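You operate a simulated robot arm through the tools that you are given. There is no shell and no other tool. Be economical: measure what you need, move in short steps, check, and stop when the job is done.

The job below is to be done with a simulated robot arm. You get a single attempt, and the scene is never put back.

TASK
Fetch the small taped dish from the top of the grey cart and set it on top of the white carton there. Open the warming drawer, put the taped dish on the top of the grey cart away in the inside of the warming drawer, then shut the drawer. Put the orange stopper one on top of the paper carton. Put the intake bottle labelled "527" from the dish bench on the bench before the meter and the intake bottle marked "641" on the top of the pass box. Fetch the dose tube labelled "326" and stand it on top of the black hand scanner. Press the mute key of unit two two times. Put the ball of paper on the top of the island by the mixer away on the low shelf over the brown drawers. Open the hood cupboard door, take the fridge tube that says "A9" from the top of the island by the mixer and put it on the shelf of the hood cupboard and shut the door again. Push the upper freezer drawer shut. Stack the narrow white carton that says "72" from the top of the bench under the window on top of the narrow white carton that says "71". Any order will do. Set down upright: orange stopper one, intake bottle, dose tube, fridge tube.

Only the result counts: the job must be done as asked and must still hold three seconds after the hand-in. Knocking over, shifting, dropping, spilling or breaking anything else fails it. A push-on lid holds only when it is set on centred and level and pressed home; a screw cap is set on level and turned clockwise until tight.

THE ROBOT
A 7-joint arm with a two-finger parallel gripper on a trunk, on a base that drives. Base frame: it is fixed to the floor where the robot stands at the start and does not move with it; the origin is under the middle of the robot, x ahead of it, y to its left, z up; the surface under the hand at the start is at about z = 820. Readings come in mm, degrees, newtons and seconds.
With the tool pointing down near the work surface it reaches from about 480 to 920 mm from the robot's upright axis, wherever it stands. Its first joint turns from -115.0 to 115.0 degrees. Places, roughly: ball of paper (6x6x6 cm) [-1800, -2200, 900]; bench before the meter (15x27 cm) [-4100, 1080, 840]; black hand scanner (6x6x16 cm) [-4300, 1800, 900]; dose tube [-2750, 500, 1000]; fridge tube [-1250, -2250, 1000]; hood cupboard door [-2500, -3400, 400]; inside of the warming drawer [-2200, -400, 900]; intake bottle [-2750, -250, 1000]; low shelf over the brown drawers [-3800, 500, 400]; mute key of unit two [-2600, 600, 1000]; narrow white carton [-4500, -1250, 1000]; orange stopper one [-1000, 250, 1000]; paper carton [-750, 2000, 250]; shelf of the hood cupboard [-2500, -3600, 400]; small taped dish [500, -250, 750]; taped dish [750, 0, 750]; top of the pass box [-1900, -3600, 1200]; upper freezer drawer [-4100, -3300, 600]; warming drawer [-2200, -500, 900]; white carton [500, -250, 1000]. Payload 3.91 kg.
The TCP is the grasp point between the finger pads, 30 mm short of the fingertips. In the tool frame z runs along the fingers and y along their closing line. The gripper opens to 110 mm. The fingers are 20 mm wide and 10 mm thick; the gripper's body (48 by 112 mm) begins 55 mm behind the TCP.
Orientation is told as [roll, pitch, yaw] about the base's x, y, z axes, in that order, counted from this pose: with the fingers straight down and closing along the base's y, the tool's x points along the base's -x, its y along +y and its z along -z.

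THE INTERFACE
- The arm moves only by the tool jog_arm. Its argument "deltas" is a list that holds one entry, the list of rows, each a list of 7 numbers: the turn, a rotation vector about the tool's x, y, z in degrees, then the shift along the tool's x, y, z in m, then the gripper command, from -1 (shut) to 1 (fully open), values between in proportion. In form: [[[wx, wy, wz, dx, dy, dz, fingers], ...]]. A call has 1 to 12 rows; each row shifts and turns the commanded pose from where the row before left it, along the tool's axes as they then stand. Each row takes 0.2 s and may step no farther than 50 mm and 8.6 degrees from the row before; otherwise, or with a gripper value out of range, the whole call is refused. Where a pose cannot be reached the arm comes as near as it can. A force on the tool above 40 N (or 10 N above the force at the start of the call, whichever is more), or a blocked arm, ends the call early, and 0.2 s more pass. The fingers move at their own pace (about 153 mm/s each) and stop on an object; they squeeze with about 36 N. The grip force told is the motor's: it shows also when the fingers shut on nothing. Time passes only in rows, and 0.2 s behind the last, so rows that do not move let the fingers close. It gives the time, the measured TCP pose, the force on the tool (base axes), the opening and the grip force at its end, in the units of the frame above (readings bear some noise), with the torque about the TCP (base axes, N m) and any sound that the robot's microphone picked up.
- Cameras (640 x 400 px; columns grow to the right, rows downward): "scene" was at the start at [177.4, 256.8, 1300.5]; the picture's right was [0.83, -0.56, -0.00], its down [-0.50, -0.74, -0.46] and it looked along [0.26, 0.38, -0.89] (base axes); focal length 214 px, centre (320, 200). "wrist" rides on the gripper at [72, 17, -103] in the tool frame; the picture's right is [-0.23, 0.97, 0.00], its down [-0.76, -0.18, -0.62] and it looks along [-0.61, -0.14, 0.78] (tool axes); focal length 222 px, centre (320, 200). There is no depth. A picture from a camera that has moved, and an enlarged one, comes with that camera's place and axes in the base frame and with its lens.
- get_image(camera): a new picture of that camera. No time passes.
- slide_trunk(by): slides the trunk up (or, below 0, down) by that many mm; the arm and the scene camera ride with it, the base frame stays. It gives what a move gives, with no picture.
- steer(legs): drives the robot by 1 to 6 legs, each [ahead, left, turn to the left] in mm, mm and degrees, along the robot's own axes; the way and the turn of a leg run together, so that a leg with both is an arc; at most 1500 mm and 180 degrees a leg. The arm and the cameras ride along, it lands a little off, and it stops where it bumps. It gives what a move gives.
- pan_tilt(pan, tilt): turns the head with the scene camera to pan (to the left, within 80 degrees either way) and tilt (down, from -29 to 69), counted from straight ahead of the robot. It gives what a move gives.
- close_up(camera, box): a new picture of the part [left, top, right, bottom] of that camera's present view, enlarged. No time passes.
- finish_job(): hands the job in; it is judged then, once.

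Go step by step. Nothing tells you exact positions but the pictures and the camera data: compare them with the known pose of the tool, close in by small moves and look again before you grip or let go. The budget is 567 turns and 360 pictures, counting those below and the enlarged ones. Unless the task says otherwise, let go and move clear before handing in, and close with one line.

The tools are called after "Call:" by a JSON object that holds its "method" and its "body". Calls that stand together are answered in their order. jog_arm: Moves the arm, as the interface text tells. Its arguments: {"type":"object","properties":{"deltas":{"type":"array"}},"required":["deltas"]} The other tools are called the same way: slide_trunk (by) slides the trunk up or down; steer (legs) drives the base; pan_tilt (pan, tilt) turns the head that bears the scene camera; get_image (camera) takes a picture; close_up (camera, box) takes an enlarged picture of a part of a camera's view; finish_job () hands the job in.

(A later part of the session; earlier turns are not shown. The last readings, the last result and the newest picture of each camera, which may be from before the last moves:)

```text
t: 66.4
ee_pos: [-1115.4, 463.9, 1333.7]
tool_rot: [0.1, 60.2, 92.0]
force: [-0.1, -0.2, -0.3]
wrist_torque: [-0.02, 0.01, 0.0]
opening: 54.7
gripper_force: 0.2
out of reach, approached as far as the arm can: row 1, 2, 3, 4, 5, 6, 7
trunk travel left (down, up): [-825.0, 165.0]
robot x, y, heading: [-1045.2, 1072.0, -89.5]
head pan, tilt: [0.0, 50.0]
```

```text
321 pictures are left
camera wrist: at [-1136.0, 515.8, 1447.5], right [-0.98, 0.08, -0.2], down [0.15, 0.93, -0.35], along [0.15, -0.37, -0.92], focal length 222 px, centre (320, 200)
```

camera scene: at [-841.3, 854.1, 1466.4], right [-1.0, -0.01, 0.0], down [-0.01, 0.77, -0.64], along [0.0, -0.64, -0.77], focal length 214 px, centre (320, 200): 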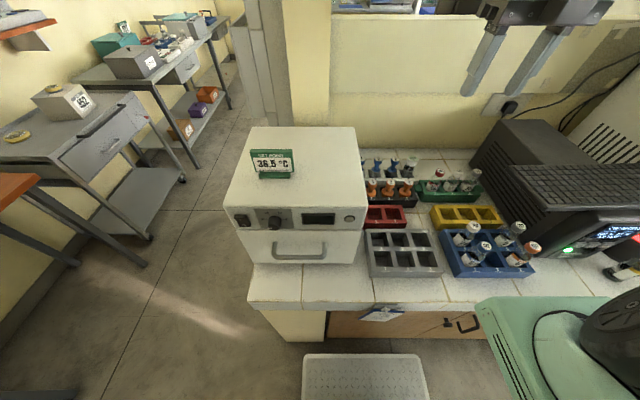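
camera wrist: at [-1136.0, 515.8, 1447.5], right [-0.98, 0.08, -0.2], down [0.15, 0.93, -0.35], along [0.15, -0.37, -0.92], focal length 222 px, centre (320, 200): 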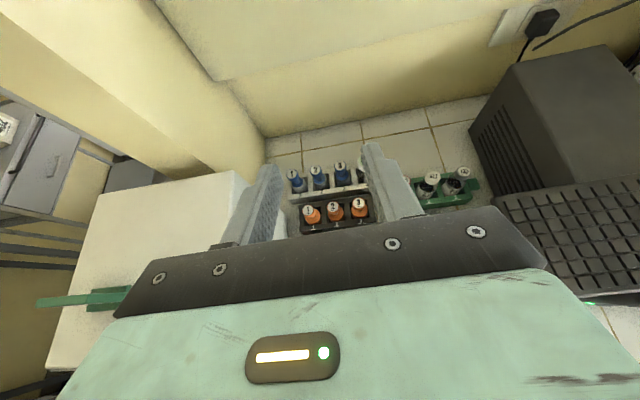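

Call:
{"method": "jog_arm", "body": {"deltas": [[[5.2, 0, -3, 0, 0, 0, 0], [5.2, 0, -3, 0, 0, 0, 0], [0, 0, 0, 0.019, -0.0152, 0.0333, 0], [0, 0, 0, 0.019, -0.0152, 0.0333, 0], [0, 0, 0, 0.019, -0.0152, 0.0333, 0], [0, 0, 0, 0.019, -0.0152, 0.0333, 0], [0, 0, 0, 0, 0, 0, 0]]]}}

Call:
{"method": "get_image", "body": {"camera": "wrist"}}

```text
t: 68.0
ee_pos: [-1049.5, 374.7, 1337.2]
tool_rot: [1.1, 60.8, 104.9]
force: [-0.9, 0.3, 0.2]
wrist_torque: [-0.02, 0.04, -0.02]
opening: 55.1
gripper_force: 0.1
out of reach, approached as far as the arm can: row 2, 5, 6
trunk travel left (down, up): [-825.0, 165.0]
robot x, y, heading: [-1051.1, 1070.6, -89.4]
head pan, tilt: [0.0, 50.0]
```

```text
320 pictures are left
camera wrist: at [-1080.3, 422.4, 1451.2], right [-0.97, -0.13, -0.19], down [-0.05, 0.93, -0.36], along [0.22, -0.34, -0.91], focal length 222 px, centre (320, 200)
```

wrist: 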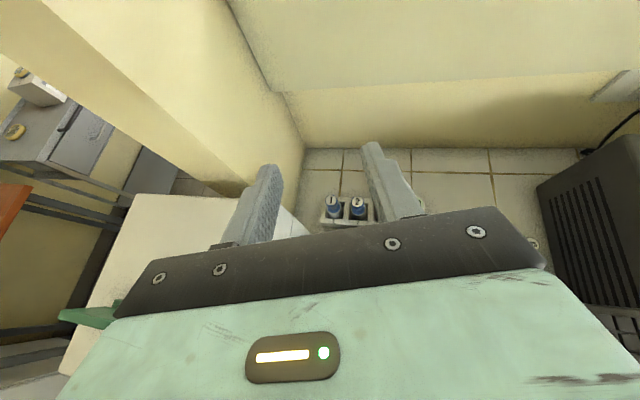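

Call:
{"method": "steer", "body": {"legs": [[40, 31, 0]]}}

Call:
{"method": "slide_trunk", "body": {"by": -250}}

Call:
{"method": "get_image", "body": {"camera": "wrist"}}

Call:
{"method": "get_image", "body": {"camera": "scene"}}

```text
t: 68.9
ee_pos: [-1020.2, 333.8, 1336.8]
tool_rot: [1.0, 60.7, 104.8]
force: [-0.6, -0.4, 0.5]
wrist_torque: [-0.01, 0.01, -0.01]
opening: 55.1
gripper_force: 0.2
trunk travel left (down, up): [-825.0, 165.0]
robot x, y, heading: [-1016.8, 1030.0, -89.9]
head pan, tilt: [0.0, 50.0]
```

```text
t: 71.5
ee_pos: [-1019.8, 334.7, 1087.8]
tool_rot: [1.0, 60.8, 104.8]
force: [-0.1, -0.3, 0.2]
wrist_torque: [0.0, 0.0, 0.01]
opening: 55.1
gripper_force: 0.1
trunk travel left (down, up): [-575.0, 415.0]
robot x, y, heading: [-1015.6, 1027.4, -90.0]
head pan, tilt: [0.0, 50.0]
```

```text
319 pictures are left
camera wrist: at [-1049.9, 382.7, 1201.1], right [-0.97, -0.13, -0.19], down [-0.05, 0.93, -0.36], along [0.22, -0.34, -0.91], focal length 222 px, centre (320, 200)
```

wrist: 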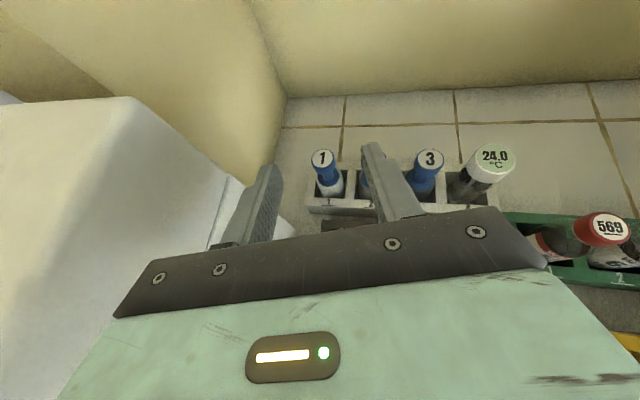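

```text
318 pictures are left
camera scene: at [-810.6, 813.9, 1216.4], right [-1.0, -0.01, 0.0], down [0.0, 0.77, -0.64], along [0.0, -0.64, -0.77], focal length 214 px, centre (320, 200)
```

scene: 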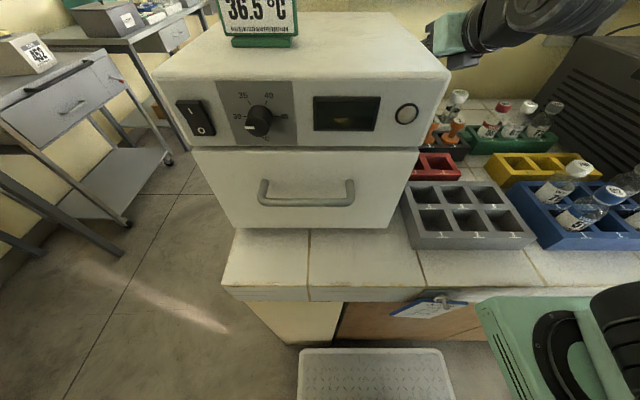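

Call:
{"method": "slide_trunk", "body": {"by": -100}}

Call:
{"method": "jog_arm", "body": {"deltas": [[[0, 0, 0, 0, 0, 0, -0.16], [0, 0, 0, 0, 0, 0, -0.16]]]}}

Call:
{"method": "get_image", "body": {"camera": "wrist"}}

Call:
{"method": "get_image", "body": {"camera": "scene"}}

```text
t: 72.8
ee_pos: [-1019.4, 333.7, 987.6]
tool_rot: [1.0, 60.8, 104.9]
force: [0.4, 0.1, -0.2]
wrist_torque: [-0.01, 0.01, -0.02]
opening: 55.0
gripper_force: 0.0
trunk travel left (down, up): [-475.0, 515.0]
robot x, y, heading: [-1018.9, 1032.9, -89.7]
head pan, tilt: [0.0, 50.0]
```

```text
t: 73.5
ee_pos: [-1020.0, 335.3, 987.4]
tool_rot: [1.1, 60.8, 104.9]
force: [0.5, 0.1, 0.1]
wrist_torque: [-0.01, 0.04, -0.03]
opening: 46.1
gripper_force: 0.1
trunk travel left (down, up): [-475.0, 515.0]
robot x, y, heading: [-1014.0, 1031.5, -89.5]
head pan, tilt: [0.0, 50.0]
```

```text
317 pictures are left
camera wrist: at [-1049.9, 382.7, 1101.1], right [-0.97, -0.13, -0.19], down [-0.05, 0.93, -0.36], along [0.22, -0.34, -0.91], focal length 222 px, centre (320, 200)
```

wrist: 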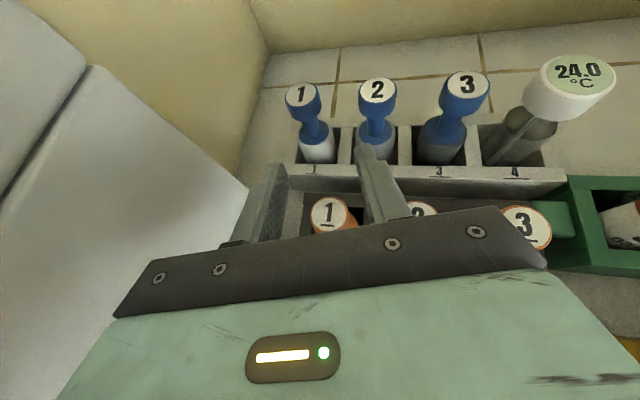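

```text
316 pictures are left
camera scene: at [-810.6, 813.9, 1116.4], right [-1.0, -0.01, 0.0], down [0.0, 0.77, -0.64], along [0.0, -0.64, -0.77], focal length 214 px, centre (320, 200)
```

scene: 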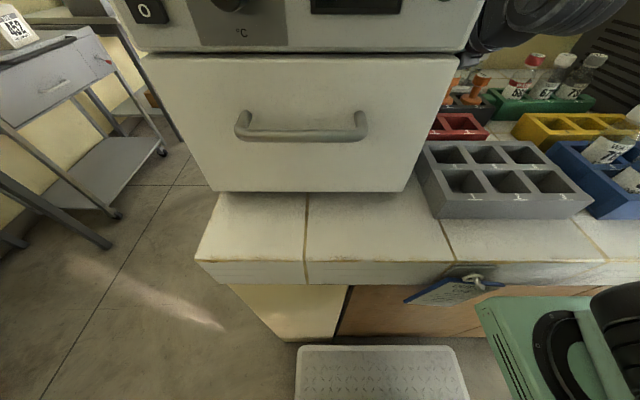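

Call:
{"method": "slide_trunk", "body": {"by": -45}}

Call:
{"method": "get_image", "body": {"camera": "wrist"}}

```text
t: 74.3
ee_pos: [-1020.4, 333.4, 943.4]
tool_rot: [0.9, 60.8, 104.9]
force: [0.0, -0.3, -0.1]
wrist_torque: [-0.03, -0.01, 0.03]
opening: 46.3
gripper_force: 0.0
trunk travel left (down, up): [-430.0, 560.0]
robot x, y, heading: [-1018.5, 1029.3, -89.6]
head pan, tilt: [0.0, 50.0]
```

```text
315 pictures are left
camera wrist: at [-1049.9, 382.7, 1056.0], right [-0.97, -0.13, -0.19], down [-0.05, 0.93, -0.36], along [0.22, -0.34, -0.91], focal length 222 px, centre (320, 200)
```

wrist: 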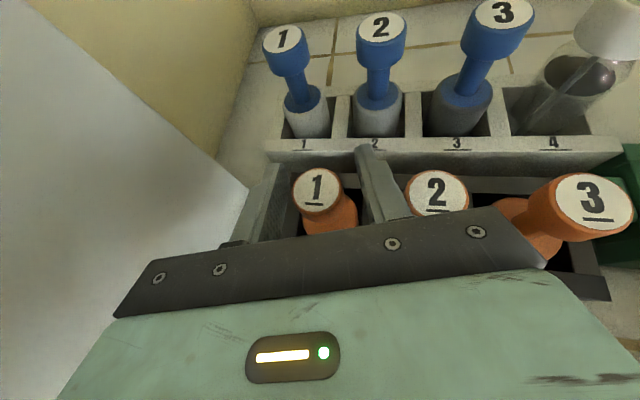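

Call:
{"method": "slide_trunk", "body": {"by": -14}}

Call:
{"method": "jog_arm", "body": {"deltas": [[[0, 0, 0, 0, 0, 0, -1], [0, 0, 0, 0, 0, 0, -1], [0, 0, 0, 0, 0, 0, -1]]]}}

Call:
{"method": "get_image", "body": {"camera": "wrist"}}

```text
t: 74.9
ee_pos: [-1019.3, 335.7, 928.6]
tool_rot: [1.0, 60.8, 104.7]
force: [-0.2, 0.1, -0.2]
wrist_torque: [0.01, 0.0, -0.03]
opening: 46.2
gripper_force: 0.1
trunk travel left (down, up): [-416.0, 574.0]
robot x, y, heading: [-1016.2, 1031.9, -89.6]
head pan, tilt: [0.0, 50.0]
```

```text
t: 75.7
ee_pos: [-1019.7, 333.9, 928.5]
tool_rot: [1.0, 60.8, 104.8]
force: [0.7, 0.0, 0.7]
wrist_torque: [-0.01, -0.02, 0.0]
opening: 28.2
gripper_force: 36.0
trunk travel left (down, up): [-416.0, 574.0]
robot x, y, heading: [-1015.1, 1031.1, -89.9]
head pan, tilt: [0.0, 50.0]
```

```text
314 pictures are left
camera wrist: at [-1049.8, 382.7, 1042.1], right [-0.97, -0.13, -0.19], down [-0.05, 0.93, -0.36], along [0.22, -0.34, -0.91], focal length 222 px, centre (320, 200)
```

wrist: 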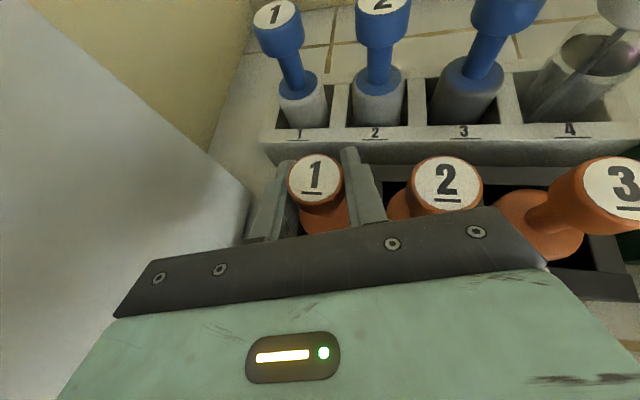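

Gripped (28 mm). I'll lift straight up with the trunk.

Call:
{"method": "slide_trunk", "body": {"by": 130}}

Call:
{"method": "get_image", "body": {"camera": "wrist"}}

Call:
{"method": "slide_trunk", "body": {"by": 270}}

Call:
{"method": "pan_tilt", "body": {"pan": -25, "tilt": 25}}

Call:
{"method": "get_image", "body": {"camera": "scene"}}

```text
t: 77.3
ee_pos: [-1020.8, 334.8, 1056.4]
tool_rot: [1.1, 60.8, 104.8]
force: [-0.6, -0.5, 0.2]
wrist_torque: [0.01, 0.01, -0.01]
opening: 28.1
gripper_force: 35.9
trunk travel left (down, up): [-546.0, 444.0]
robot x, y, heading: [-1018.0, 1032.8, -90.2]
head pan, tilt: [0.0, 50.0]
```

```text
313 pictures are left
camera wrist: at [-1049.9, 382.7, 1172.0], right [-0.97, -0.13, -0.19], down [-0.05, 0.93, -0.36], along [0.22, -0.34, -0.91], focal length 222 px, centre (320, 200)
```

wrist: 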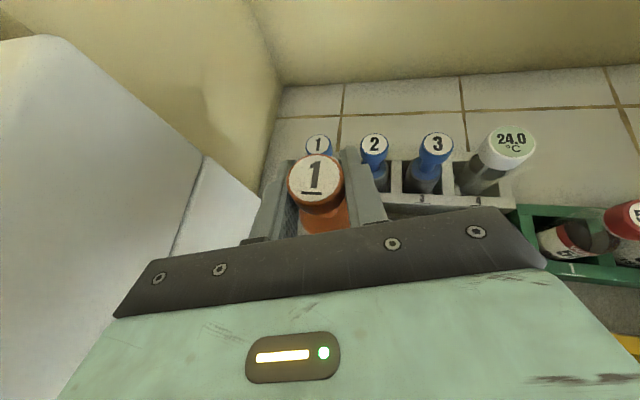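

```text
t: 80.1
ee_pos: [-1020.6, 333.5, 1328.2]
tool_rot: [1.0, 60.8, 104.8]
force: [0.6, -0.2, -0.2]
wrist_torque: [0.01, -0.02, 0.01]
opening: 28.1
gripper_force: 36.3
trunk travel left (down, up): [-816.0, 174.0]
robot x, y, heading: [-1015.2, 1028.6, -89.8]
head pan, tilt: [0.0, 50.0]
```

```text
t: 81.0
ee_pos: [-1019.6, 333.8, 1328.0]
tool_rot: [1.0, 60.8, 104.9]
force: [0.0, -0.8, 0.0]
wrist_torque: [0.01, -0.01, 0.01]
opening: 27.9
gripper_force: 35.4
trunk travel left (down, up): [-816.0, 174.0]
robot x, y, heading: [-1017.9, 1032.3, -89.9]
head pan, tilt: [-25.0, 25.0]
```

```text
312 pictures are left
camera scene: at [-849.5, 807.1, 1494.8], right [-0.91, 0.42, 0.0], down [0.18, 0.38, -0.91], along [-0.38, -0.82, -0.42], focal length 214 px, centre (320, 200)
```

scene: 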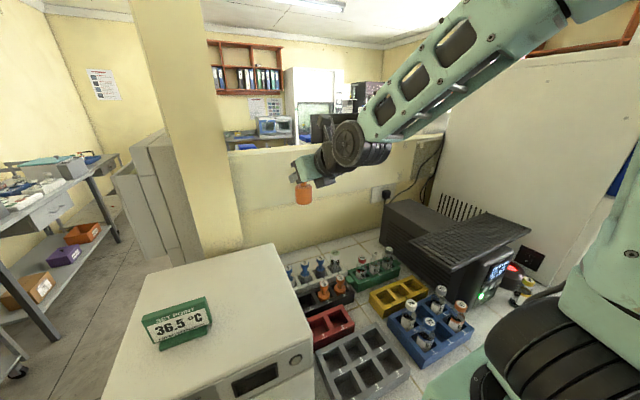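

Call:
{"method": "close_up", "body": {"camera": "scene", "box": [270, 150, 350, 210]}}

```text
6.67 times, centred on (310, 180) of scene
camera zoom: at [-849.5, 807.1, 1494.8], right [-0.91, 0.42, 0.0], down [0.18, 0.38, -0.91], along [-0.38, -0.82, -0.42], focal length 1430 px, centre (387, 333)
```

zoom: 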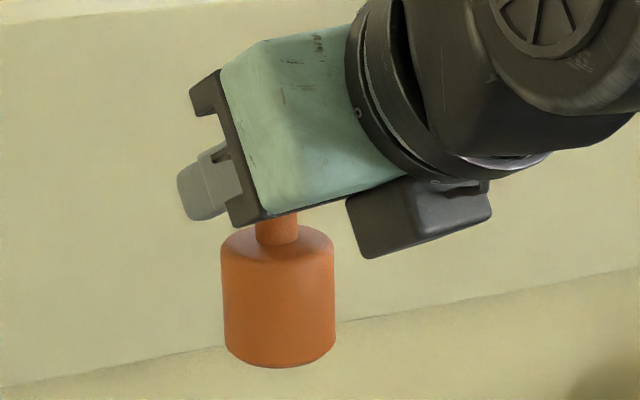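

The stopper is held upright with its bottom about 78 mm below the TCP. I'll back off, turn left 180° to face the wooden rack, and look at the paper carton.

Call:
{"method": "steer", "body": {"legs": [[-110, 0, 0], [0, 300, 0], [0, 0, 180]]}}

Call:
{"method": "pan_tilt", "body": {"pan": 0, "tilt": 50}}

Call:
{"method": "get_image", "body": {"camera": "scene"}}

```text
t: 91.2
ee_pos: [-741.6, 1844.8, 1327.6]
tool_rot: [1.0, 60.9, -73.1]
force: [0.0, 0.2, -0.4]
wrist_torque: [-0.04, 0.0, -0.02]
opening: 28.1
gripper_force: 35.7
trunk travel left (down, up): [-816.0, 174.0]
robot x, y, heading: [-717.6, 1147.0, 92.5]
head pan, tilt: [-25.0, 25.0]
```

```text
t: 92.1
ee_pos: [-739.7, 1843.7, 1329.0]
tool_rot: [1.1, 60.8, -73.1]
force: [0.4, 0.1, 0.3]
wrist_torque: [-0.05, 0.0, -0.03]
opening: 28.1
gripper_force: 36.0
trunk travel left (down, up): [-816.0, 174.0]
robot x, y, heading: [-719.4, 1146.7, 92.5]
head pan, tilt: [0.0, 50.0]
```

```text
310 pictures are left
camera scene: at [-932.6, 1355.8, 1457.4], right [1.0, 0.04, 0.0], down [0.03, -0.76, -0.64], along [-0.03, 0.64, -0.77], focal length 214 px, centre (320, 200)
```

scene: 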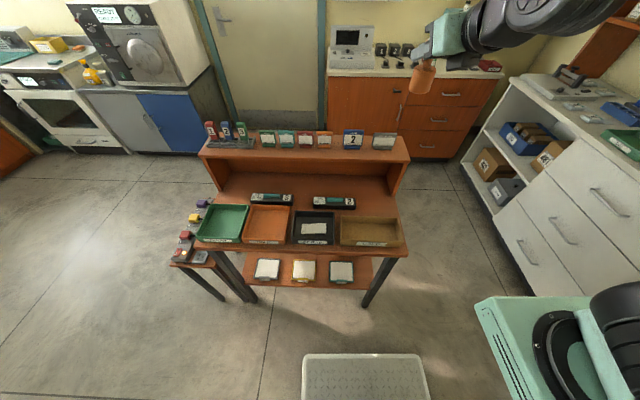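

Call:
{"method": "steer", "body": {"legs": [[69, -773, 0], [0, 0, 42.5]]}}

Call:
{"method": "pan_tilt", "body": {"pan": 10, "tilt": 40}}

Call:
{"method": "get_image", "body": {"camera": "scene"}}

```text
t: 96.2
ee_pos: [4.6, 1949.6, 1328.6]
tool_rot: [1.0, 60.9, -72.2]
force: [-0.4, 0.0, 0.2]
wrist_torque: [0.03, 0.01, 0.0]
opening: 28.0
gripper_force: 35.7
trunk travel left (down, up): [-816.0, 174.0]
robot x, y, heading: [38.2, 1252.2, 93.1]
head pan, tilt: [0.0, 50.0]
stopped in leg 1: the robot was blocked; the commanded pose is now the measured one
```

```text
t: 97.0
ee_pos: [4.1, 1947.9, 1327.9]
tool_rot: [1.0, 60.8, -72.3]
force: [0.5, -0.2, 0.1]
wrist_torque: [0.0, 0.01, 0.01]
opening: 28.1
gripper_force: 36.1
trunk travel left (down, up): [-816.0, 174.0]
robot x, y, heading: [37.7, 1251.9, 93.4]
head pan, tilt: [10.0, 40.0]
```

```text
309 pictures are left
camera scene: at [-195.5, 1463.5, 1471.5], right [0.97, 0.23, 0.0], down [0.15, -0.63, -0.77], along [-0.18, 0.75, -0.64], focal length 214 px, centre (320, 200)
```

scene: 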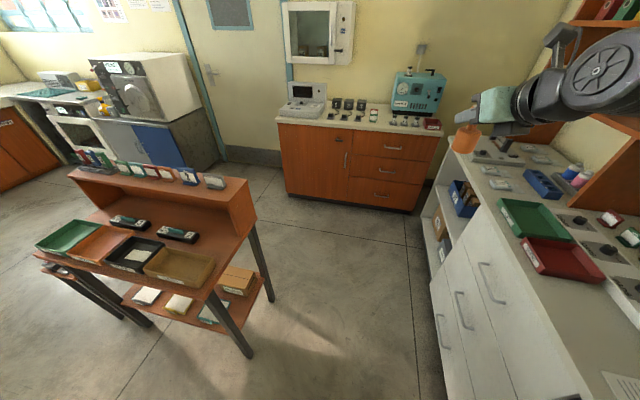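

Call:
{"method": "close_up", "body": {"camera": "scene", "box": [180, 230, 300, 340]}}

```text
3.64 times, centred on (240, 285) of scene
camera zoom: at [-195.5, 1463.5, 1471.5], right [0.97, 0.23, 0.0], down [0.15, -0.63, -0.77], along [-0.18, 0.75, -0.64], focal length 780 px, centre (611, -109)
```

zoom: 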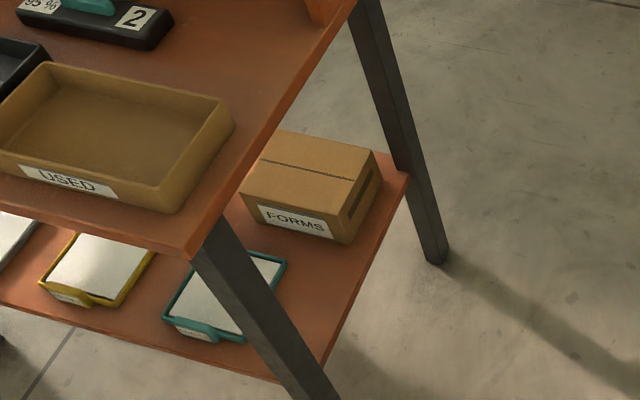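

The kraft "FORMS" carton is on the lower shelf near the rack's right end, centred around [-787,1983]. I'll stage clear of the rack's right end, lower the arm there, and measure.

Call:
{"method": "steer", "body": {"legs": [[0, 85, 0], [250, 0, 0], [0, 0, 17]]}}

Call:
{"method": "slide_trunk", "body": {"by": -640}}

Call:
{"method": "pan_tilt", "body": {"pan": 40, "tilt": 30}}

Call:
{"method": "get_image", "body": {"camera": "scene"}}

```text
t: 100.4
ee_pos: [-302.5, 2153.9, 1328.7]
tool_rot: [1.0, 60.8, -54.9]
force: [-0.6, 0.4, 0.6]
wrist_torque: [-0.03, 0.01, -0.03]
opening: 28.1
gripper_force: 36.3
trunk travel left (down, up): [-816.0, 174.0]
robot x, y, heading: [-62.6, 1500.8, 110.8]
head pan, tilt: [10.0, 40.0]
```

```text
refused: -640 is not a number from -400 to 400
```

```text
t: 101.4
ee_pos: [-301.8, 2153.7, 1328.5]
tool_rot: [1.0, 60.8, -54.9]
force: [-0.3, 0.1, -0.3]
wrist_torque: [0.0, 0.01, -0.01]
opening: 28.0
gripper_force: 35.4
trunk travel left (down, up): [-816.0, 174.0]
robot x, y, heading: [-62.3, 1500.4, 110.7]
head pan, tilt: [40.0, 30.0]
```

```text
307 pictures are left
camera scene: at [-384.1, 1602.7, 1486.9], right [0.49, 0.87, 0.0], down [0.44, -0.25, -0.87], along [-0.75, 0.42, -0.5], focal length 214 px, centre (320, 200)
```

scene: 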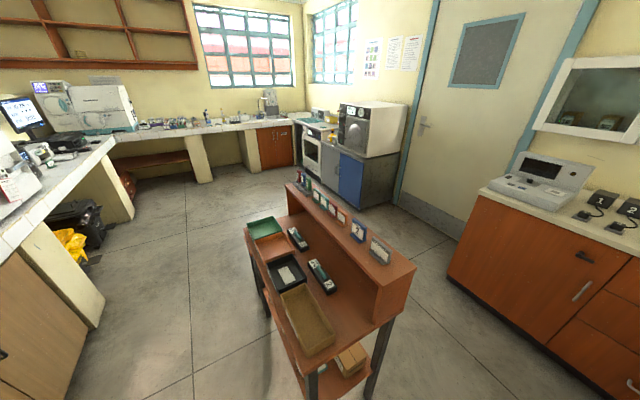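

Call:
{"method": "slide_trunk", "body": {"by": -400}}

Call:
{"method": "slide_trunk", "body": {"by": -330}}

Call:
{"method": "pan_tilt", "body": {"pan": 30, "tilt": 25}}

Call:
{"method": "get_image", "body": {"camera": "scene"}}

```text
t: 105.2
ee_pos: [-301.7, 2154.8, 928.5]
tool_rot: [1.0, 60.7, -55.0]
force: [1.2, 0.9, -0.3]
wrist_torque: [0.01, 0.01, -0.03]
opening: 28.1
gripper_force: 36.1
trunk travel left (down, up): [-416.0, 574.0]
robot x, y, heading: [-59.4, 1497.6, 110.7]
head pan, tilt: [40.0, 30.0]
```

```text
t: 108.5
ee_pos: [-301.7, 2154.3, 597.6]
tool_rot: [1.0, 60.8, -55.0]
force: [-0.5, 0.2, -0.8]
wrist_torque: [-0.01, -0.02, 0.02]
opening: 28.0
gripper_force: 36.2
trunk travel left (down, up): [-86.0, 904.0]
robot x, y, heading: [-63.8, 1497.7, 110.7]
head pan, tilt: [40.0, 30.0]
```

```text
t: 109.2
ee_pos: [-301.2, 2153.9, 598.0]
tool_rot: [0.9, 60.8, -55.0]
force: [-0.1, -1.4, -0.5]
wrist_torque: [0.0, -0.03, -0.01]
opening: 28.2
gripper_force: 36.4
trunk travel left (down, up): [-86.0, 904.0]
robot x, y, heading: [-62.0, 1495.7, 110.8]
head pan, tilt: [30.0, 25.0]
```

```text
306 pictures are left
camera scene: at [-376.6, 1616.6, 764.8], right [0.63, 0.77, 0.0], down [0.33, -0.27, -0.91], along [-0.7, 0.57, -0.42], focal length 214 px, centre (320, 200)
```

scene: 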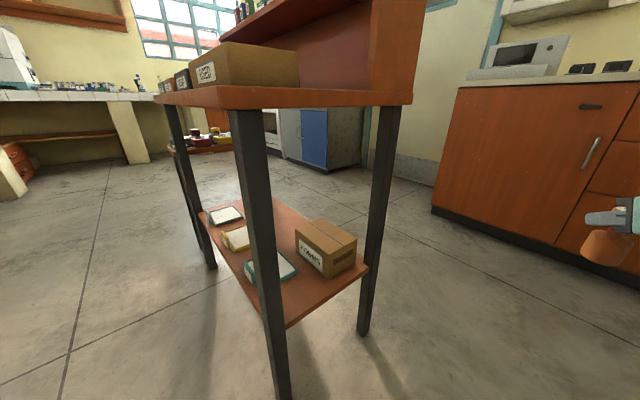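

Call:
{"method": "close_up", "body": {"camera": "scene", "box": [220, 190, 400, 340]}}

```text
2.67 times, centred on (310, 265) of scene
camera zoom: at [-376.6, 1616.6, 764.8], right [0.63, 0.77, 0.0], down [0.33, -0.27, -0.91], along [-0.7, 0.57, -0.42], focal length 572 px, centre (347, 27)
```

zoom: 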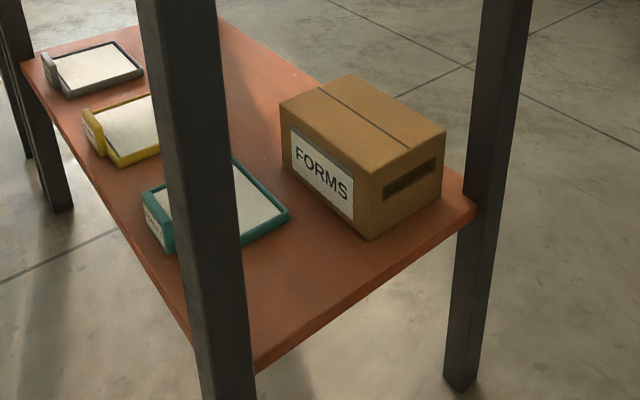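

Carton top: x −849…−697, y 1903…2012, z≈412. I'll lower a bit more, then swing to heading 145° at the shelf's open end.

Call:
{"method": "slide_trunk", "body": {"by": -70}}

Call:
{"method": "steer", "body": {"legs": [[0, 0, 34.3]]}}

Call:
{"method": "pan_tilt", "body": {"pan": 0, "tilt": 25}}

Call:
{"method": "get_image", "body": {"camera": "scene"}}

Call:
{"method": "get_image", "body": {"camera": "wrist"}}

```text
t: 110.3
ee_pos: [-301.9, 2154.2, 529.0]
tool_rot: [1.0, 60.7, -55.0]
force: [0.4, 0.1, -0.3]
wrist_torque: [-0.01, -0.05, 0.02]
opening: 27.8
gripper_force: 36.2
trunk travel left (down, up): [-16.0, 974.0]
robot x, y, heading: [-62.5, 1499.2, 110.5]
head pan, tilt: [30.0, 25.0]
```

```text
t: 111.4
ee_pos: [-384.1, 2114.9, 528.0]
tool_rot: [0.9, 60.8, -47.9]
force: [0.0, -1.0, -1.0]
wrist_torque: [0.01, -0.01, -0.01]
opening: 28.2
gripper_force: 35.9
trunk travel left (down, up): [-16.0, 974.0]
robot x, y, heading: [-68.9, 1494.1, 117.5]
head pan, tilt: [30.0, 25.0]
stopped in leg 1: the robot was blocked; the commanded pose is now the measured one
```

```text
t: 112.3
ee_pos: [-383.5, 2115.1, 529.1]
tool_rot: [1.0, 60.8, -47.9]
force: [0.0, 0.0, -0.7]
wrist_torque: [0.02, -0.02, 0.01]
opening: 28.2
gripper_force: 36.0
trunk travel left (down, up): [-16.0, 974.0]
robot x, y, heading: [-68.7, 1489.4, 117.9]
head pan, tilt: [0.0, 25.0]
```

```text
304 pictures are left
camera scene: at [-357.3, 1604.4, 694.8], right [0.88, 0.47, 0.0], down [0.2, -0.37, -0.91], along [-0.42, 0.8, -0.42], focal length 214 px, centre (320, 200)
```

scene: 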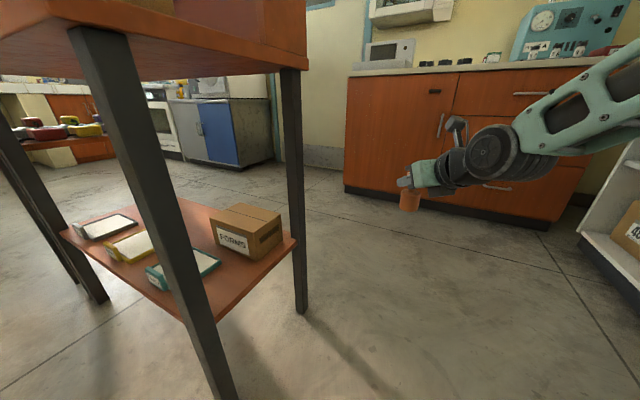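

```text
303 pictures are left
camera wrist: at [-337.5, 2083.6, 642.2], right [0.81, 0.56, -0.19], down [0.47, -0.8, -0.36], along [-0.36, 0.2, -0.91], focal length 222 px, centre (320, 200)
```

wrist: 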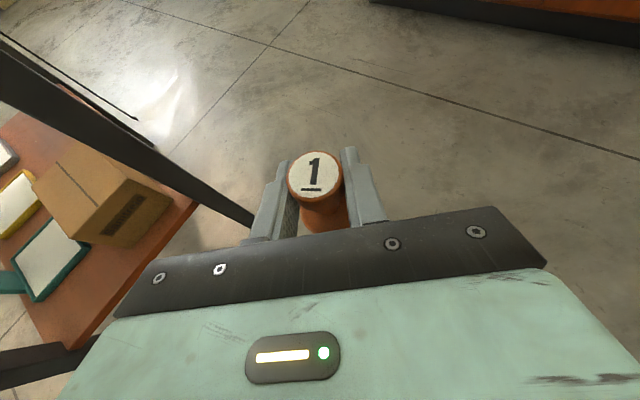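

The base bumped the cupboard while turning, so I'll swing the arm with its first joint instead, stepping 4° per row along the arc.

Call:
{"method": "jog_arm", "body": {"deltas": [[[3.48, 0, -1.96, 0.0059, -0.0473, 0.0102, -1], [3.48, 0, -1.96, 0.0059, -0.0473, 0.0102, -1], [3.48, 0, -1.96, 0.0059, -0.0473, 0.0102, -1], [3.48, 0, -1.96, 0.0059, -0.0473, 0.0102, -1], [3.48, 0, -1.96, 0.0059, -0.0473, 0.0102, -1], [3.48, 0, -1.96, 0.0059, -0.0473, 0.0102, -1]]]}}

Call:
{"method": "get_image", "body": {"camera": "scene"}}

```text
t: 113.7
ee_pos: [-570.4, 1957.2, 543.2]
tool_rot: [1.1, 60.7, -24.0]
force: [0.8, -0.2, -0.3]
wrist_torque: [0.01, 0.05, 0.0]
opening: 28.1
gripper_force: 36.3
out of reach, approached as far as the arm can: row 1, 2, 3
trunk travel left (down, up): [-16.0, 974.0]
robot x, y, heading: [-67.7, 1491.6, 117.9]
head pan, tilt: [0.0, 25.0]
```

```text
302 pictures are left
camera scene: at [-357.1, 1604.5, 694.8], right [0.88, 0.47, 0.0], down [0.2, -0.37, -0.91], along [-0.42, 0.8, -0.42], focal length 214 px, centre (320, 200)
```

scene: 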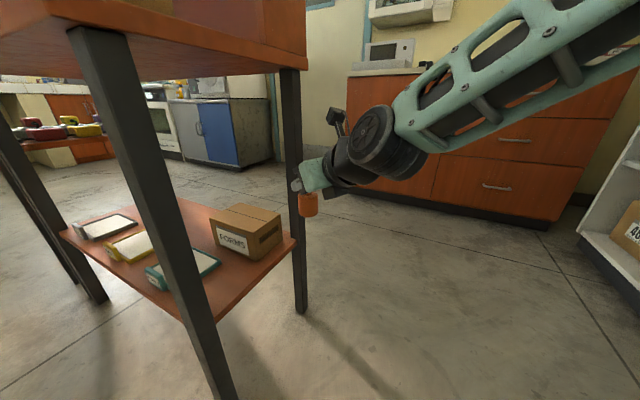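

Call:
{"method": "slide_trunk", "body": {"by": -15}}

Call:
{"method": "jog_arm", "body": {"deltas": [[[0, 0, 0, -0.0087, 0, 0.005, -1], [0, 0, 0, 0, 0, 0, -1]]]}}

Call:
{"method": "steer", "body": {"legs": [[47, 88, 0]]}}

Call:
{"method": "get_image", "body": {"camera": "scene"}}

Call:
{"method": "get_image", "body": {"camera": "wrist"}}

```text
t: 114.3
ee_pos: [-570.8, 1954.6, 529.2]
tool_rot: [1.0, 60.5, -23.9]
force: [0.4, 0.2, -0.4]
wrist_torque: [0.01, 0.01, -0.01]
opening: 28.1
gripper_force: 36.2
trunk travel left (down, up): [-1.0, 989.0]
robot x, y, heading: [-65.9, 1492.1, 117.5]
head pan, tilt: [0.0, 25.0]
```

```text
t: 114.9
ee_pos: [-570.3, 1957.1, 519.0]
tool_rot: [1.1, 60.6, -23.9]
force: [-0.9, 0.2, -0.4]
wrist_torque: [0.0, 0.02, -0.01]
opening: 28.1
gripper_force: 35.8
trunk travel left (down, up): [-1.0, 989.0]
robot x, y, heading: [-65.8, 1494.5, 118.0]
head pan, tilt: [0.0, 25.0]
```

```text
t: 116.1
ee_pos: [-670.7, 1957.1, 519.1]
tool_rot: [1.0, 60.6, -23.9]
force: [1.4, 0.1, -1.2]
wrist_torque: [-0.04, -0.01, 0.01]
opening: 28.4
gripper_force: 36.1
trunk travel left (down, up): [-1.0, 989.0]
robot x, y, heading: [-163.1, 1492.2, 117.8]
head pan, tilt: [0.0, 25.0]
```

```text
301 pictures are left
camera scene: at [-457.1, 1604.7, 679.8], right [0.88, 0.47, 0.0], down [0.2, -0.37, -0.91], along [-0.42, 0.8, -0.42], focal length 214 px, centre (320, 200)
```

scene: 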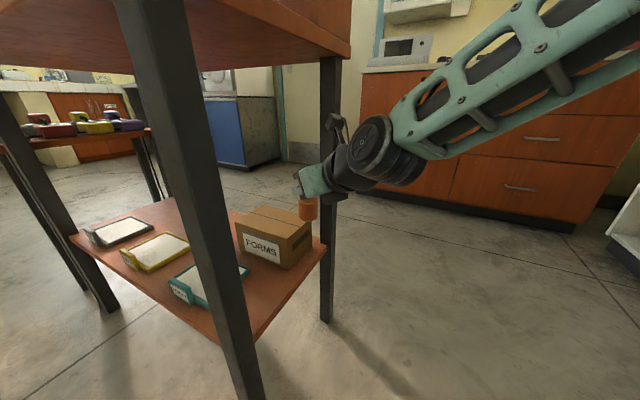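

```text
300 pictures are left
camera wrist: at [-615.6, 1947.4, 633.0], right [0.51, 0.84, -0.19], down [0.76, -0.54, -0.36], along [-0.4, 0.04, -0.91], focal length 222 px, centre (320, 200)
```

wrist: 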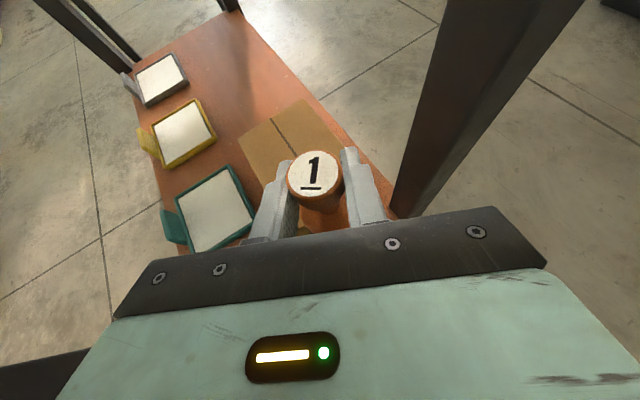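

Call:
{"method": "steer", "body": {"legs": [[44, 84, 0]]}}

Call:
{"method": "get_image", "body": {"camera": "wrist"}}

Call:
{"method": "get_image", "body": {"camera": "scene"}}

```text
t: 117.2
ee_pos: [-765.0, 1956.3, 518.5]
tool_rot: [1.1, 60.6, -23.8]
force: [-0.6, 0.8, -0.1]
wrist_torque: [0.01, 0.0, -0.01]
opening: 28.2
gripper_force: 35.9
trunk travel left (down, up): [-1.0, 989.0]
robot x, y, heading: [-263.2, 1493.4, 117.8]
head pan, tilt: [0.0, 25.0]
```

```text
299 pictures are left
camera wrist: at [-710.2, 1946.2, 633.0], right [0.51, 0.84, -0.19], down [0.76, -0.54, -0.36], along [-0.4, 0.04, -0.91], focal length 222 px, centre (320, 200)
```

wrist: 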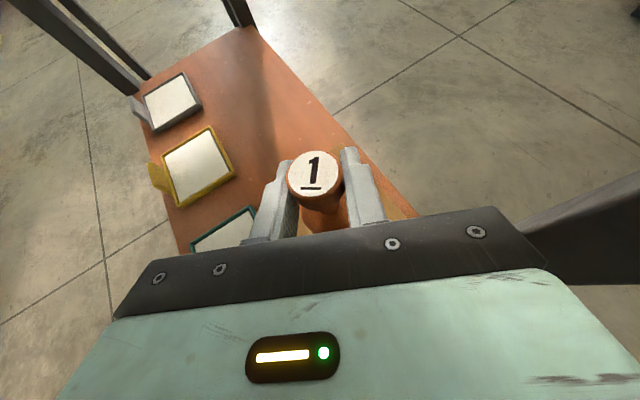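

```text
298 pictures are left
camera scene: at [-551.4, 1603.7, 679.8], right [0.88, 0.47, 0.0], down [0.2, -0.37, -0.91], along [-0.42, 0.8, -0.42], focal length 214 px, centre (320, 200)
```

scene: 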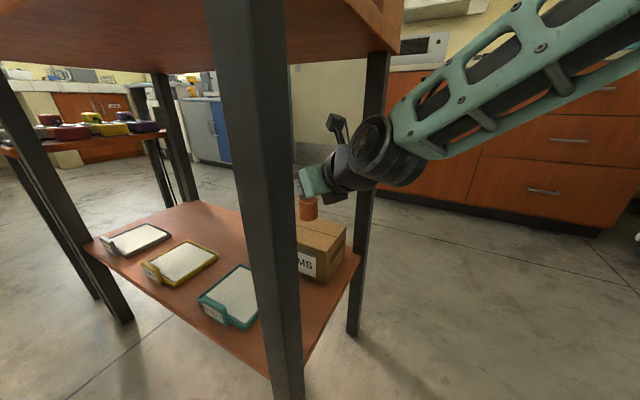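

Call:
{"method": "close_up", "body": {"camera": "scene", "box": [270, 160, 380, 290]}}

```text
3.08 times, centred on (325, 225) of scene
camera zoom: at [-551.4, 1603.7, 679.8], right [0.88, 0.47, 0.0], down [0.2, -0.37, -0.91], along [-0.42, 0.8, -0.42], focal length 660 px, centre (305, 123)
```

zoom: 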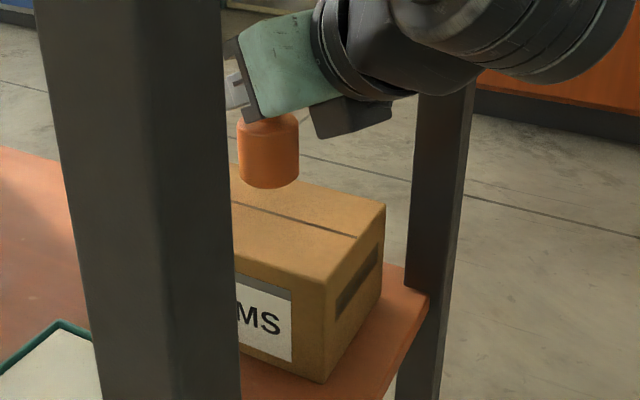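

Call:
{"method": "jog_arm", "body": {"deltas": [[[0, 0, 0, -0.0087, 0, 0.0049, -1], [0, 0, 0, -0.0087, 0, 0.0049, -1], [0, 0, 0, 0, 0, 0, -1]]]}}

Call:
{"method": "close_up", "body": {"camera": "scene", "box": [270, 160, 380, 290]}}

```text
t: 118.0
ee_pos: [-765.2, 1957.0, 498.3]
tool_rot: [1.0, 60.6, -23.9]
force: [-0.3, 0.5, -0.3]
wrist_torque: [0.02, 0.03, -0.01]
opening: 28.2
gripper_force: 36.4
trunk travel left (down, up): [-1.0, 989.0]
robot x, y, heading: [-262.9, 1494.7, 117.8]
head pan, tilt: [0.0, 25.0]
```

```text
3.08 times, centred on (325, 225) of scene
camera zoom: at [-551.4, 1603.7, 679.9], right [0.88, 0.47, 0.0], down [0.2, -0.37, -0.91], along [-0.42, 0.8, -0.42], focal length 660 px, centre (305, 123)
```

zoom: 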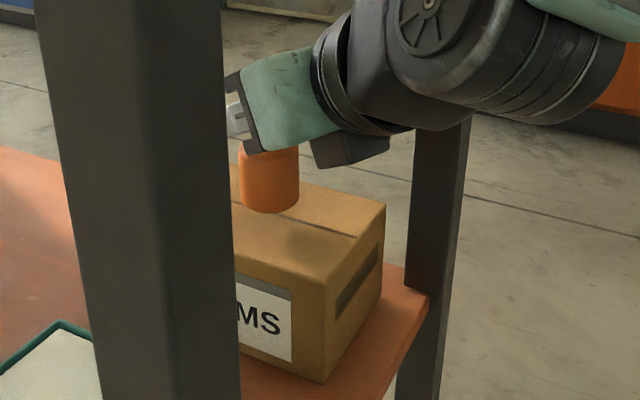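

Call:
{"method": "jog_arm", "body": {"deltas": [[[0, 0, 0, -0.0043, 0, 0.0025, -1], [0, 0, 0, 0, 0, 0, -1]]]}}

Call:
{"method": "jog_arm", "body": {"deltas": [[[0, 0, 0, -0.0026, 0, 0.0015, -1], [0, 0, 0, 0, 0, 0, -1]]]}}

```text
t: 118.6
ee_pos: [-764.0, 1955.1, 495.1]
tool_rot: [1.1, 60.6, -23.8]
force: [-0.4, -0.1, -0.7]
wrist_torque: [-0.02, 0.04, 0.02]
opening: 27.9
gripper_force: 36.0
trunk travel left (down, up): [-1.0, 989.0]
robot x, y, heading: [-260.2, 1489.2, 117.7]
head pan, tilt: [0.0, 25.0]
```

```text
t: 119.2
ee_pos: [-765.2, 1955.5, 491.6]
tool_rot: [1.1, 60.6, -23.9]
force: [-0.7, -0.6, 0.2]
wrist_torque: [-0.02, 0.0, -0.02]
opening: 28.1
gripper_force: 35.8
trunk travel left (down, up): [-1.0, 989.0]
robot x, y, heading: [-260.8, 1491.5, 117.7]
head pan, tilt: [0.0, 25.0]
```

Call:
{"method": "jog_arm", "body": {"deltas": [[[0, 0, 0, -0.0026, 0, 0.0015, -1], [0, 0, 0, 0, 0, 0, -1]]]}}

Call:
{"method": "jog_arm", "body": {"deltas": [[[0, 0, 0, -0.0017, 0, 0.001, -1], [0, 0, 0, 0, 0, 0, -1]]]}}

Call:
{"method": "close_up", "body": {"camera": "scene", "box": [290, 180, 350, 250]}}

```text
t: 119.8
ee_pos: [-764.9, 1954.8, 489.4]
tool_rot: [1.0, 60.6, -23.8]
force: [-1.1, -0.1, 0.8]
wrist_torque: [0.03, -0.03, 0.03]
opening: 28.5
gripper_force: 35.7
trunk travel left (down, up): [-1.0, 989.0]
robot x, y, heading: [-263.0, 1491.7, 117.9]
head pan, tilt: [0.0, 25.0]
```

```text
t: 120.4
ee_pos: [-765.0, 1955.7, 485.5]
tool_rot: [1.1, 60.6, -23.8]
force: [-0.4, -0.2, -0.5]
wrist_torque: [0.0, 0.0, 0.01]
opening: 28.4
gripper_force: 36.0
trunk travel left (down, up): [-1.0, 989.0]
robot x, y, heading: [-262.7, 1493.8, 117.8]
head pan, tilt: [0.0, 25.0]
```

```text
5.71 times, centred on (320, 215) of scene
camera zoom: at [-551.4, 1603.7, 679.8], right [0.88, 0.47, 0.0], down [0.2, -0.37, -0.91], along [-0.42, 0.8, -0.42], focal length 1226 px, centre (320, 114)
```

zoom: 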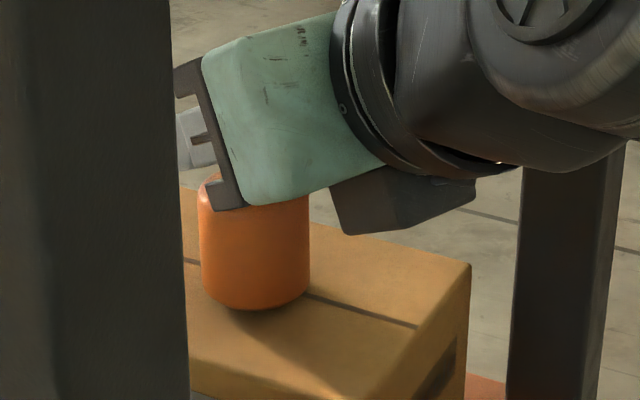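

Call:
{"method": "jog_arm", "body": {"deltas": [[[0, 0, 0, -0.0022, 0, 0.00125, -1], [0, 0, 0, 0, 0, 0, -1]]]}}

Call:
{"method": "jog_arm", "body": {"deltas": [[[0, 0, 0, -0.0022, 0, 0.00125, -1], [0, 0, 0, 0, 0, 0, -1]]]}}

Call:
{"method": "close_up", "body": {"camera": "scene", "box": [290, 180, 350, 250]}}

```text
t: 121.0
ee_pos: [-765.5, 1956.8, 483.3]
tool_rot: [1.1, 60.6, -23.8]
force: [0.1, 0.0, -0.8]
wrist_torque: [0.0, -0.02, -0.02]
opening: 28.1
gripper_force: 36.0
trunk travel left (down, up): [-1.0, 989.0]
robot x, y, heading: [-257.8, 1492.9, 117.9]
head pan, tilt: [0.0, 25.0]
```

```text
t: 121.6
ee_pos: [-765.2, 1956.4, 482.9]
tool_rot: [1.2, 60.8, -23.8]
force: [1.1, -0.1, 9.5]
wrist_torque: [-0.13, -0.01, -0.04]
opening: 28.1
gripper_force: 35.7
trunk travel left (down, up): [-1.0, 989.0]
robot x, y, heading: [-260.4, 1491.0, 117.9]
head pan, tilt: [0.0, 25.0]
```

```text
5.71 times, centred on (320, 215) of scene
camera zoom: at [-551.2, 1603.6, 680.1], right [0.88, 0.47, 0.0], down [0.2, -0.37, -0.91], along [-0.42, 0.8, -0.42], focal length 1226 px, centre (320, 114)
```

zoom: 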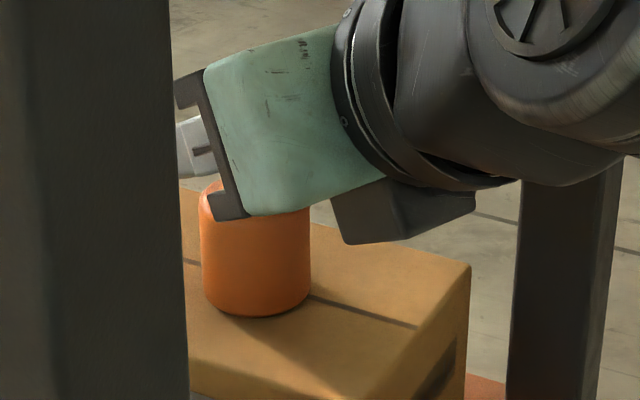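

Call:
{"method": "jog_arm", "body": {"deltas": [[[0, 0, 0, 0, 0, 0, -0.3], [0, 0, 0, 0, 0, 0, 0], [0, 0, 0, 0, 0, 0, 0], [0, 0, 0, 0, 0, -0.02, 0], [0, 0, 0, 0, 0, -0.04, 0], [0, 0, 0, 0, 0, -0.04, 0], [0, 0, 0, 0, 0, 0, 0]]]}}

Call:
{"method": "get_image", "body": {"camera": "wrist"}}

Call:
{"method": "get_image", "body": {"camera": "scene"}}

```text
t: 123.2
ee_pos: [-687.1, 1919.0, 530.2]
tool_rot: [1.0, 60.6, -23.9]
force: [0.9, -0.1, -0.5]
wrist_torque: [0.01, 0.01, -0.01]
opening: 54.9
gripper_force: 0.0
trunk travel left (down, up): [-1.0, 989.0]
robot x, y, heading: [-258.9, 1493.9, 118.0]
head pan, tilt: [0.0, 25.0]
```

```text
293 pictures are left
camera wrist: at [-631.9, 1909.9, 643.9], right [0.51, 0.84, -0.19], down [0.76, -0.54, -0.36], along [-0.4, 0.04, -0.91], focal length 222 px, centre (320, 200)
```

wrist: 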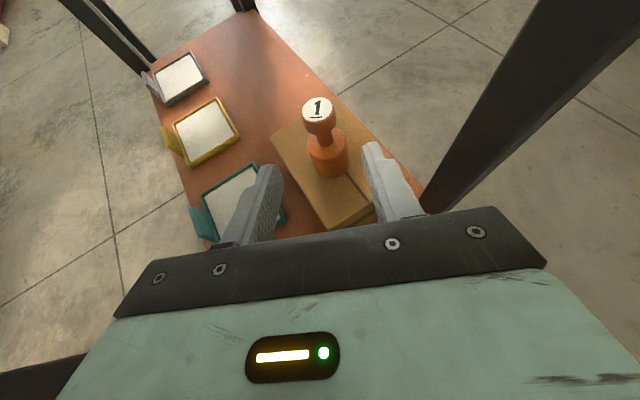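

```text
292 pictures are left
camera scene: at [-551.4, 1603.7, 679.8], right [0.88, 0.47, 0.0], down [0.2, -0.37, -0.91], along [-0.42, 0.8, -0.42], focal length 214 px, centre (320, 200)
```

scene: 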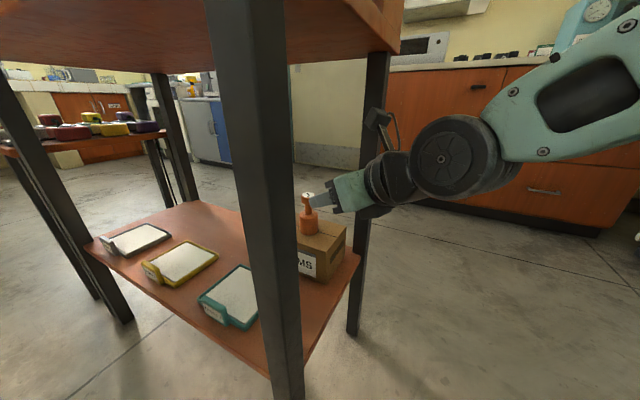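

The stopper stands centred on the carton. I'll back out and raise.

Call:
{"method": "steer", "body": {"legs": [[-89, -168, 0]]}}

Call:
{"method": "slide_trunk", "body": {"by": 400}}

Call:
{"method": "slide_trunk", "body": {"by": 400}}

Call:
{"method": "jog_arm", "body": {"deltas": [[[0, -8.5, 0, 0, 0, 0, 0], [0, -8.5, 0, 0, 0, 0, 0], [0, -8.5, 0, 0, 0, 0, 0], [0, -8.5, 0, 0, 0, 0, 0], [0, -8.5, 0, 0, 0, 0, 0], [0, -8.5, 0, 0, 0, 0, 0], [0, -8.5, 0, 0, 0, 0, 0], [0, 0, 0, 0, 0, 0, 0]]]}}

Call:
{"method": "get_image", "body": {"camera": "scene"}}

```text
t: 124.8
ee_pos: [-495.6, 1919.1, 530.1]
tool_rot: [1.1, 60.6, -23.7]
force: [-0.3, -0.1, 0.1]
wrist_torque: [-0.04, -0.01, -0.02]
opening: 54.8
gripper_force: 0.0
trunk travel left (down, up): [-1.0, 989.0]
robot x, y, heading: [-72.2, 1497.0, 118.2]
head pan, tilt: [0.0, 25.0]
```

```text
t: 128.6
ee_pos: [-496.2, 1918.7, 930.8]
tool_rot: [1.1, 60.6, -23.8]
force: [0.0, -0.6, 0.5]
wrist_torque: [-0.01, 0.02, 0.04]
opening: 54.9
gripper_force: 0.1
trunk travel left (down, up): [-401.0, 589.0]
robot x, y, heading: [-69.9, 1492.7, 118.3]
head pan, tilt: [0.0, 25.0]
```

```text
t: 132.4
ee_pos: [-495.2, 1919.5, 1329.9]
tool_rot: [1.2, 60.7, -23.9]
force: [0.5, -0.1, -0.2]
wrist_torque: [0.0, -0.03, 0.0]
opening: 55.1
gripper_force: 0.0
trunk travel left (down, up): [-801.0, 189.0]
robot x, y, heading: [-70.8, 1490.8, 117.7]
head pan, tilt: [0.0, 25.0]
```

```text
t: 134.2
ee_pos: [-496.0, 1919.0, 1330.2]
tool_rot: [0.4, 1.1, -24.8]
force: [0.4, 0.8, 0.5]
wrist_torque: [0.01, 0.01, 0.0]
opening: 55.1
gripper_force: 0.1
trunk travel left (down, up): [-801.0, 189.0]
robot x, y, heading: [-68.2, 1491.0, 117.8]
head pan, tilt: [0.0, 25.0]
```

```text
291 pictures are left
camera scene: at [-360.2, 1604.2, 1479.8], right [0.88, 0.47, 0.0], down [0.2, -0.37, -0.91], along [-0.42, 0.8, -0.42], focal length 214 px, centre (320, 200)
```

scene: 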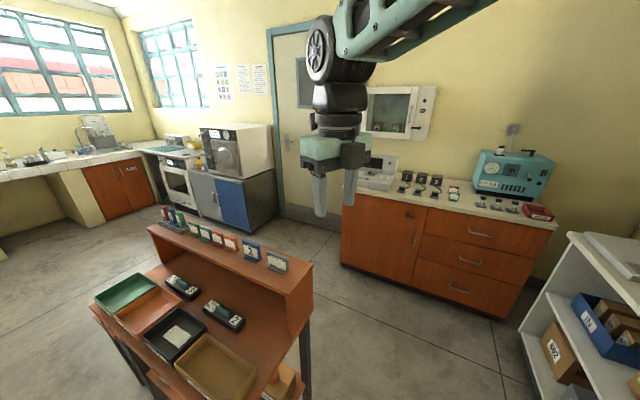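

Call:
{"method": "jog_arm", "body": {"deltas": [[[0, 0, -8.5, 0, 0, 0, 0], [0, 0, -8.5, 0, 0, 0, 0], [0, 0, -8.5, 0, 0, 0, 0], [0, 0, -8.5, 0, 0, 0, 0], [0, 0, -8.5, 0, 0, 0, 0], [0, 0, -8.5, 0, 0, 0, 0], [0, 0, -8.5, 0, 0, 0, 0], [0, 0, -8.5, 0, 0, 0, 0], [0, 0, -8.5, 0, 0, 0, 0], [0, 0, -8.5, 0, 0, 0, 0]]]}}

Call:
{"method": "jog_arm", "body": {"deltas": [[[0, 0, -8.5, 0, 0, 0, 0], [0, 0, -8.5, 0, 0, 0, 0], [0, 0, -8.5, 0, 0, 0, 0], [0, 0, -8.5, 0, 0, 0, 0], [0, 0, -8.5, 0, 0, 0, 0], [0, 0, -8.5, 0, 0, 0, 0], [0, 0, -8.5, 0, 0, 0, 0], [0, 0, -8.5, 0, 0, 0, 0], [0, 0, -8.5, 0, 0, 0, 0], [0, 0, -8.5, 0, 0, 0, 0]]]}}

```text
t: 136.4
ee_pos: [-494.6, 1918.7, 1331.0]
tool_rot: [1.1, -0.4, 60.5]
force: [-0.9, 0.2, 0.1]
wrist_torque: [-0.01, 0.01, -0.02]
opening: 55.0
gripper_force: 0.1
trunk travel left (down, up): [-801.0, 189.0]
robot x, y, heading: [-69.3, 1492.0, 117.6]
head pan, tilt: [0.0, 25.0]
```

```text
t: 138.6
ee_pos: [-495.1, 1920.9, 1329.9]
tool_rot: [-0.3, -1.2, 145.4]
force: [0.2, -0.6, 0.4]
wrist_torque: [0.0, 0.01, 0.02]
opening: 55.1
gripper_force: 0.0
trunk travel left (down, up): [-801.0, 189.0]
robot x, y, heading: [-71.3, 1494.2, 117.9]
head pan, tilt: [0.0, 25.0]
```

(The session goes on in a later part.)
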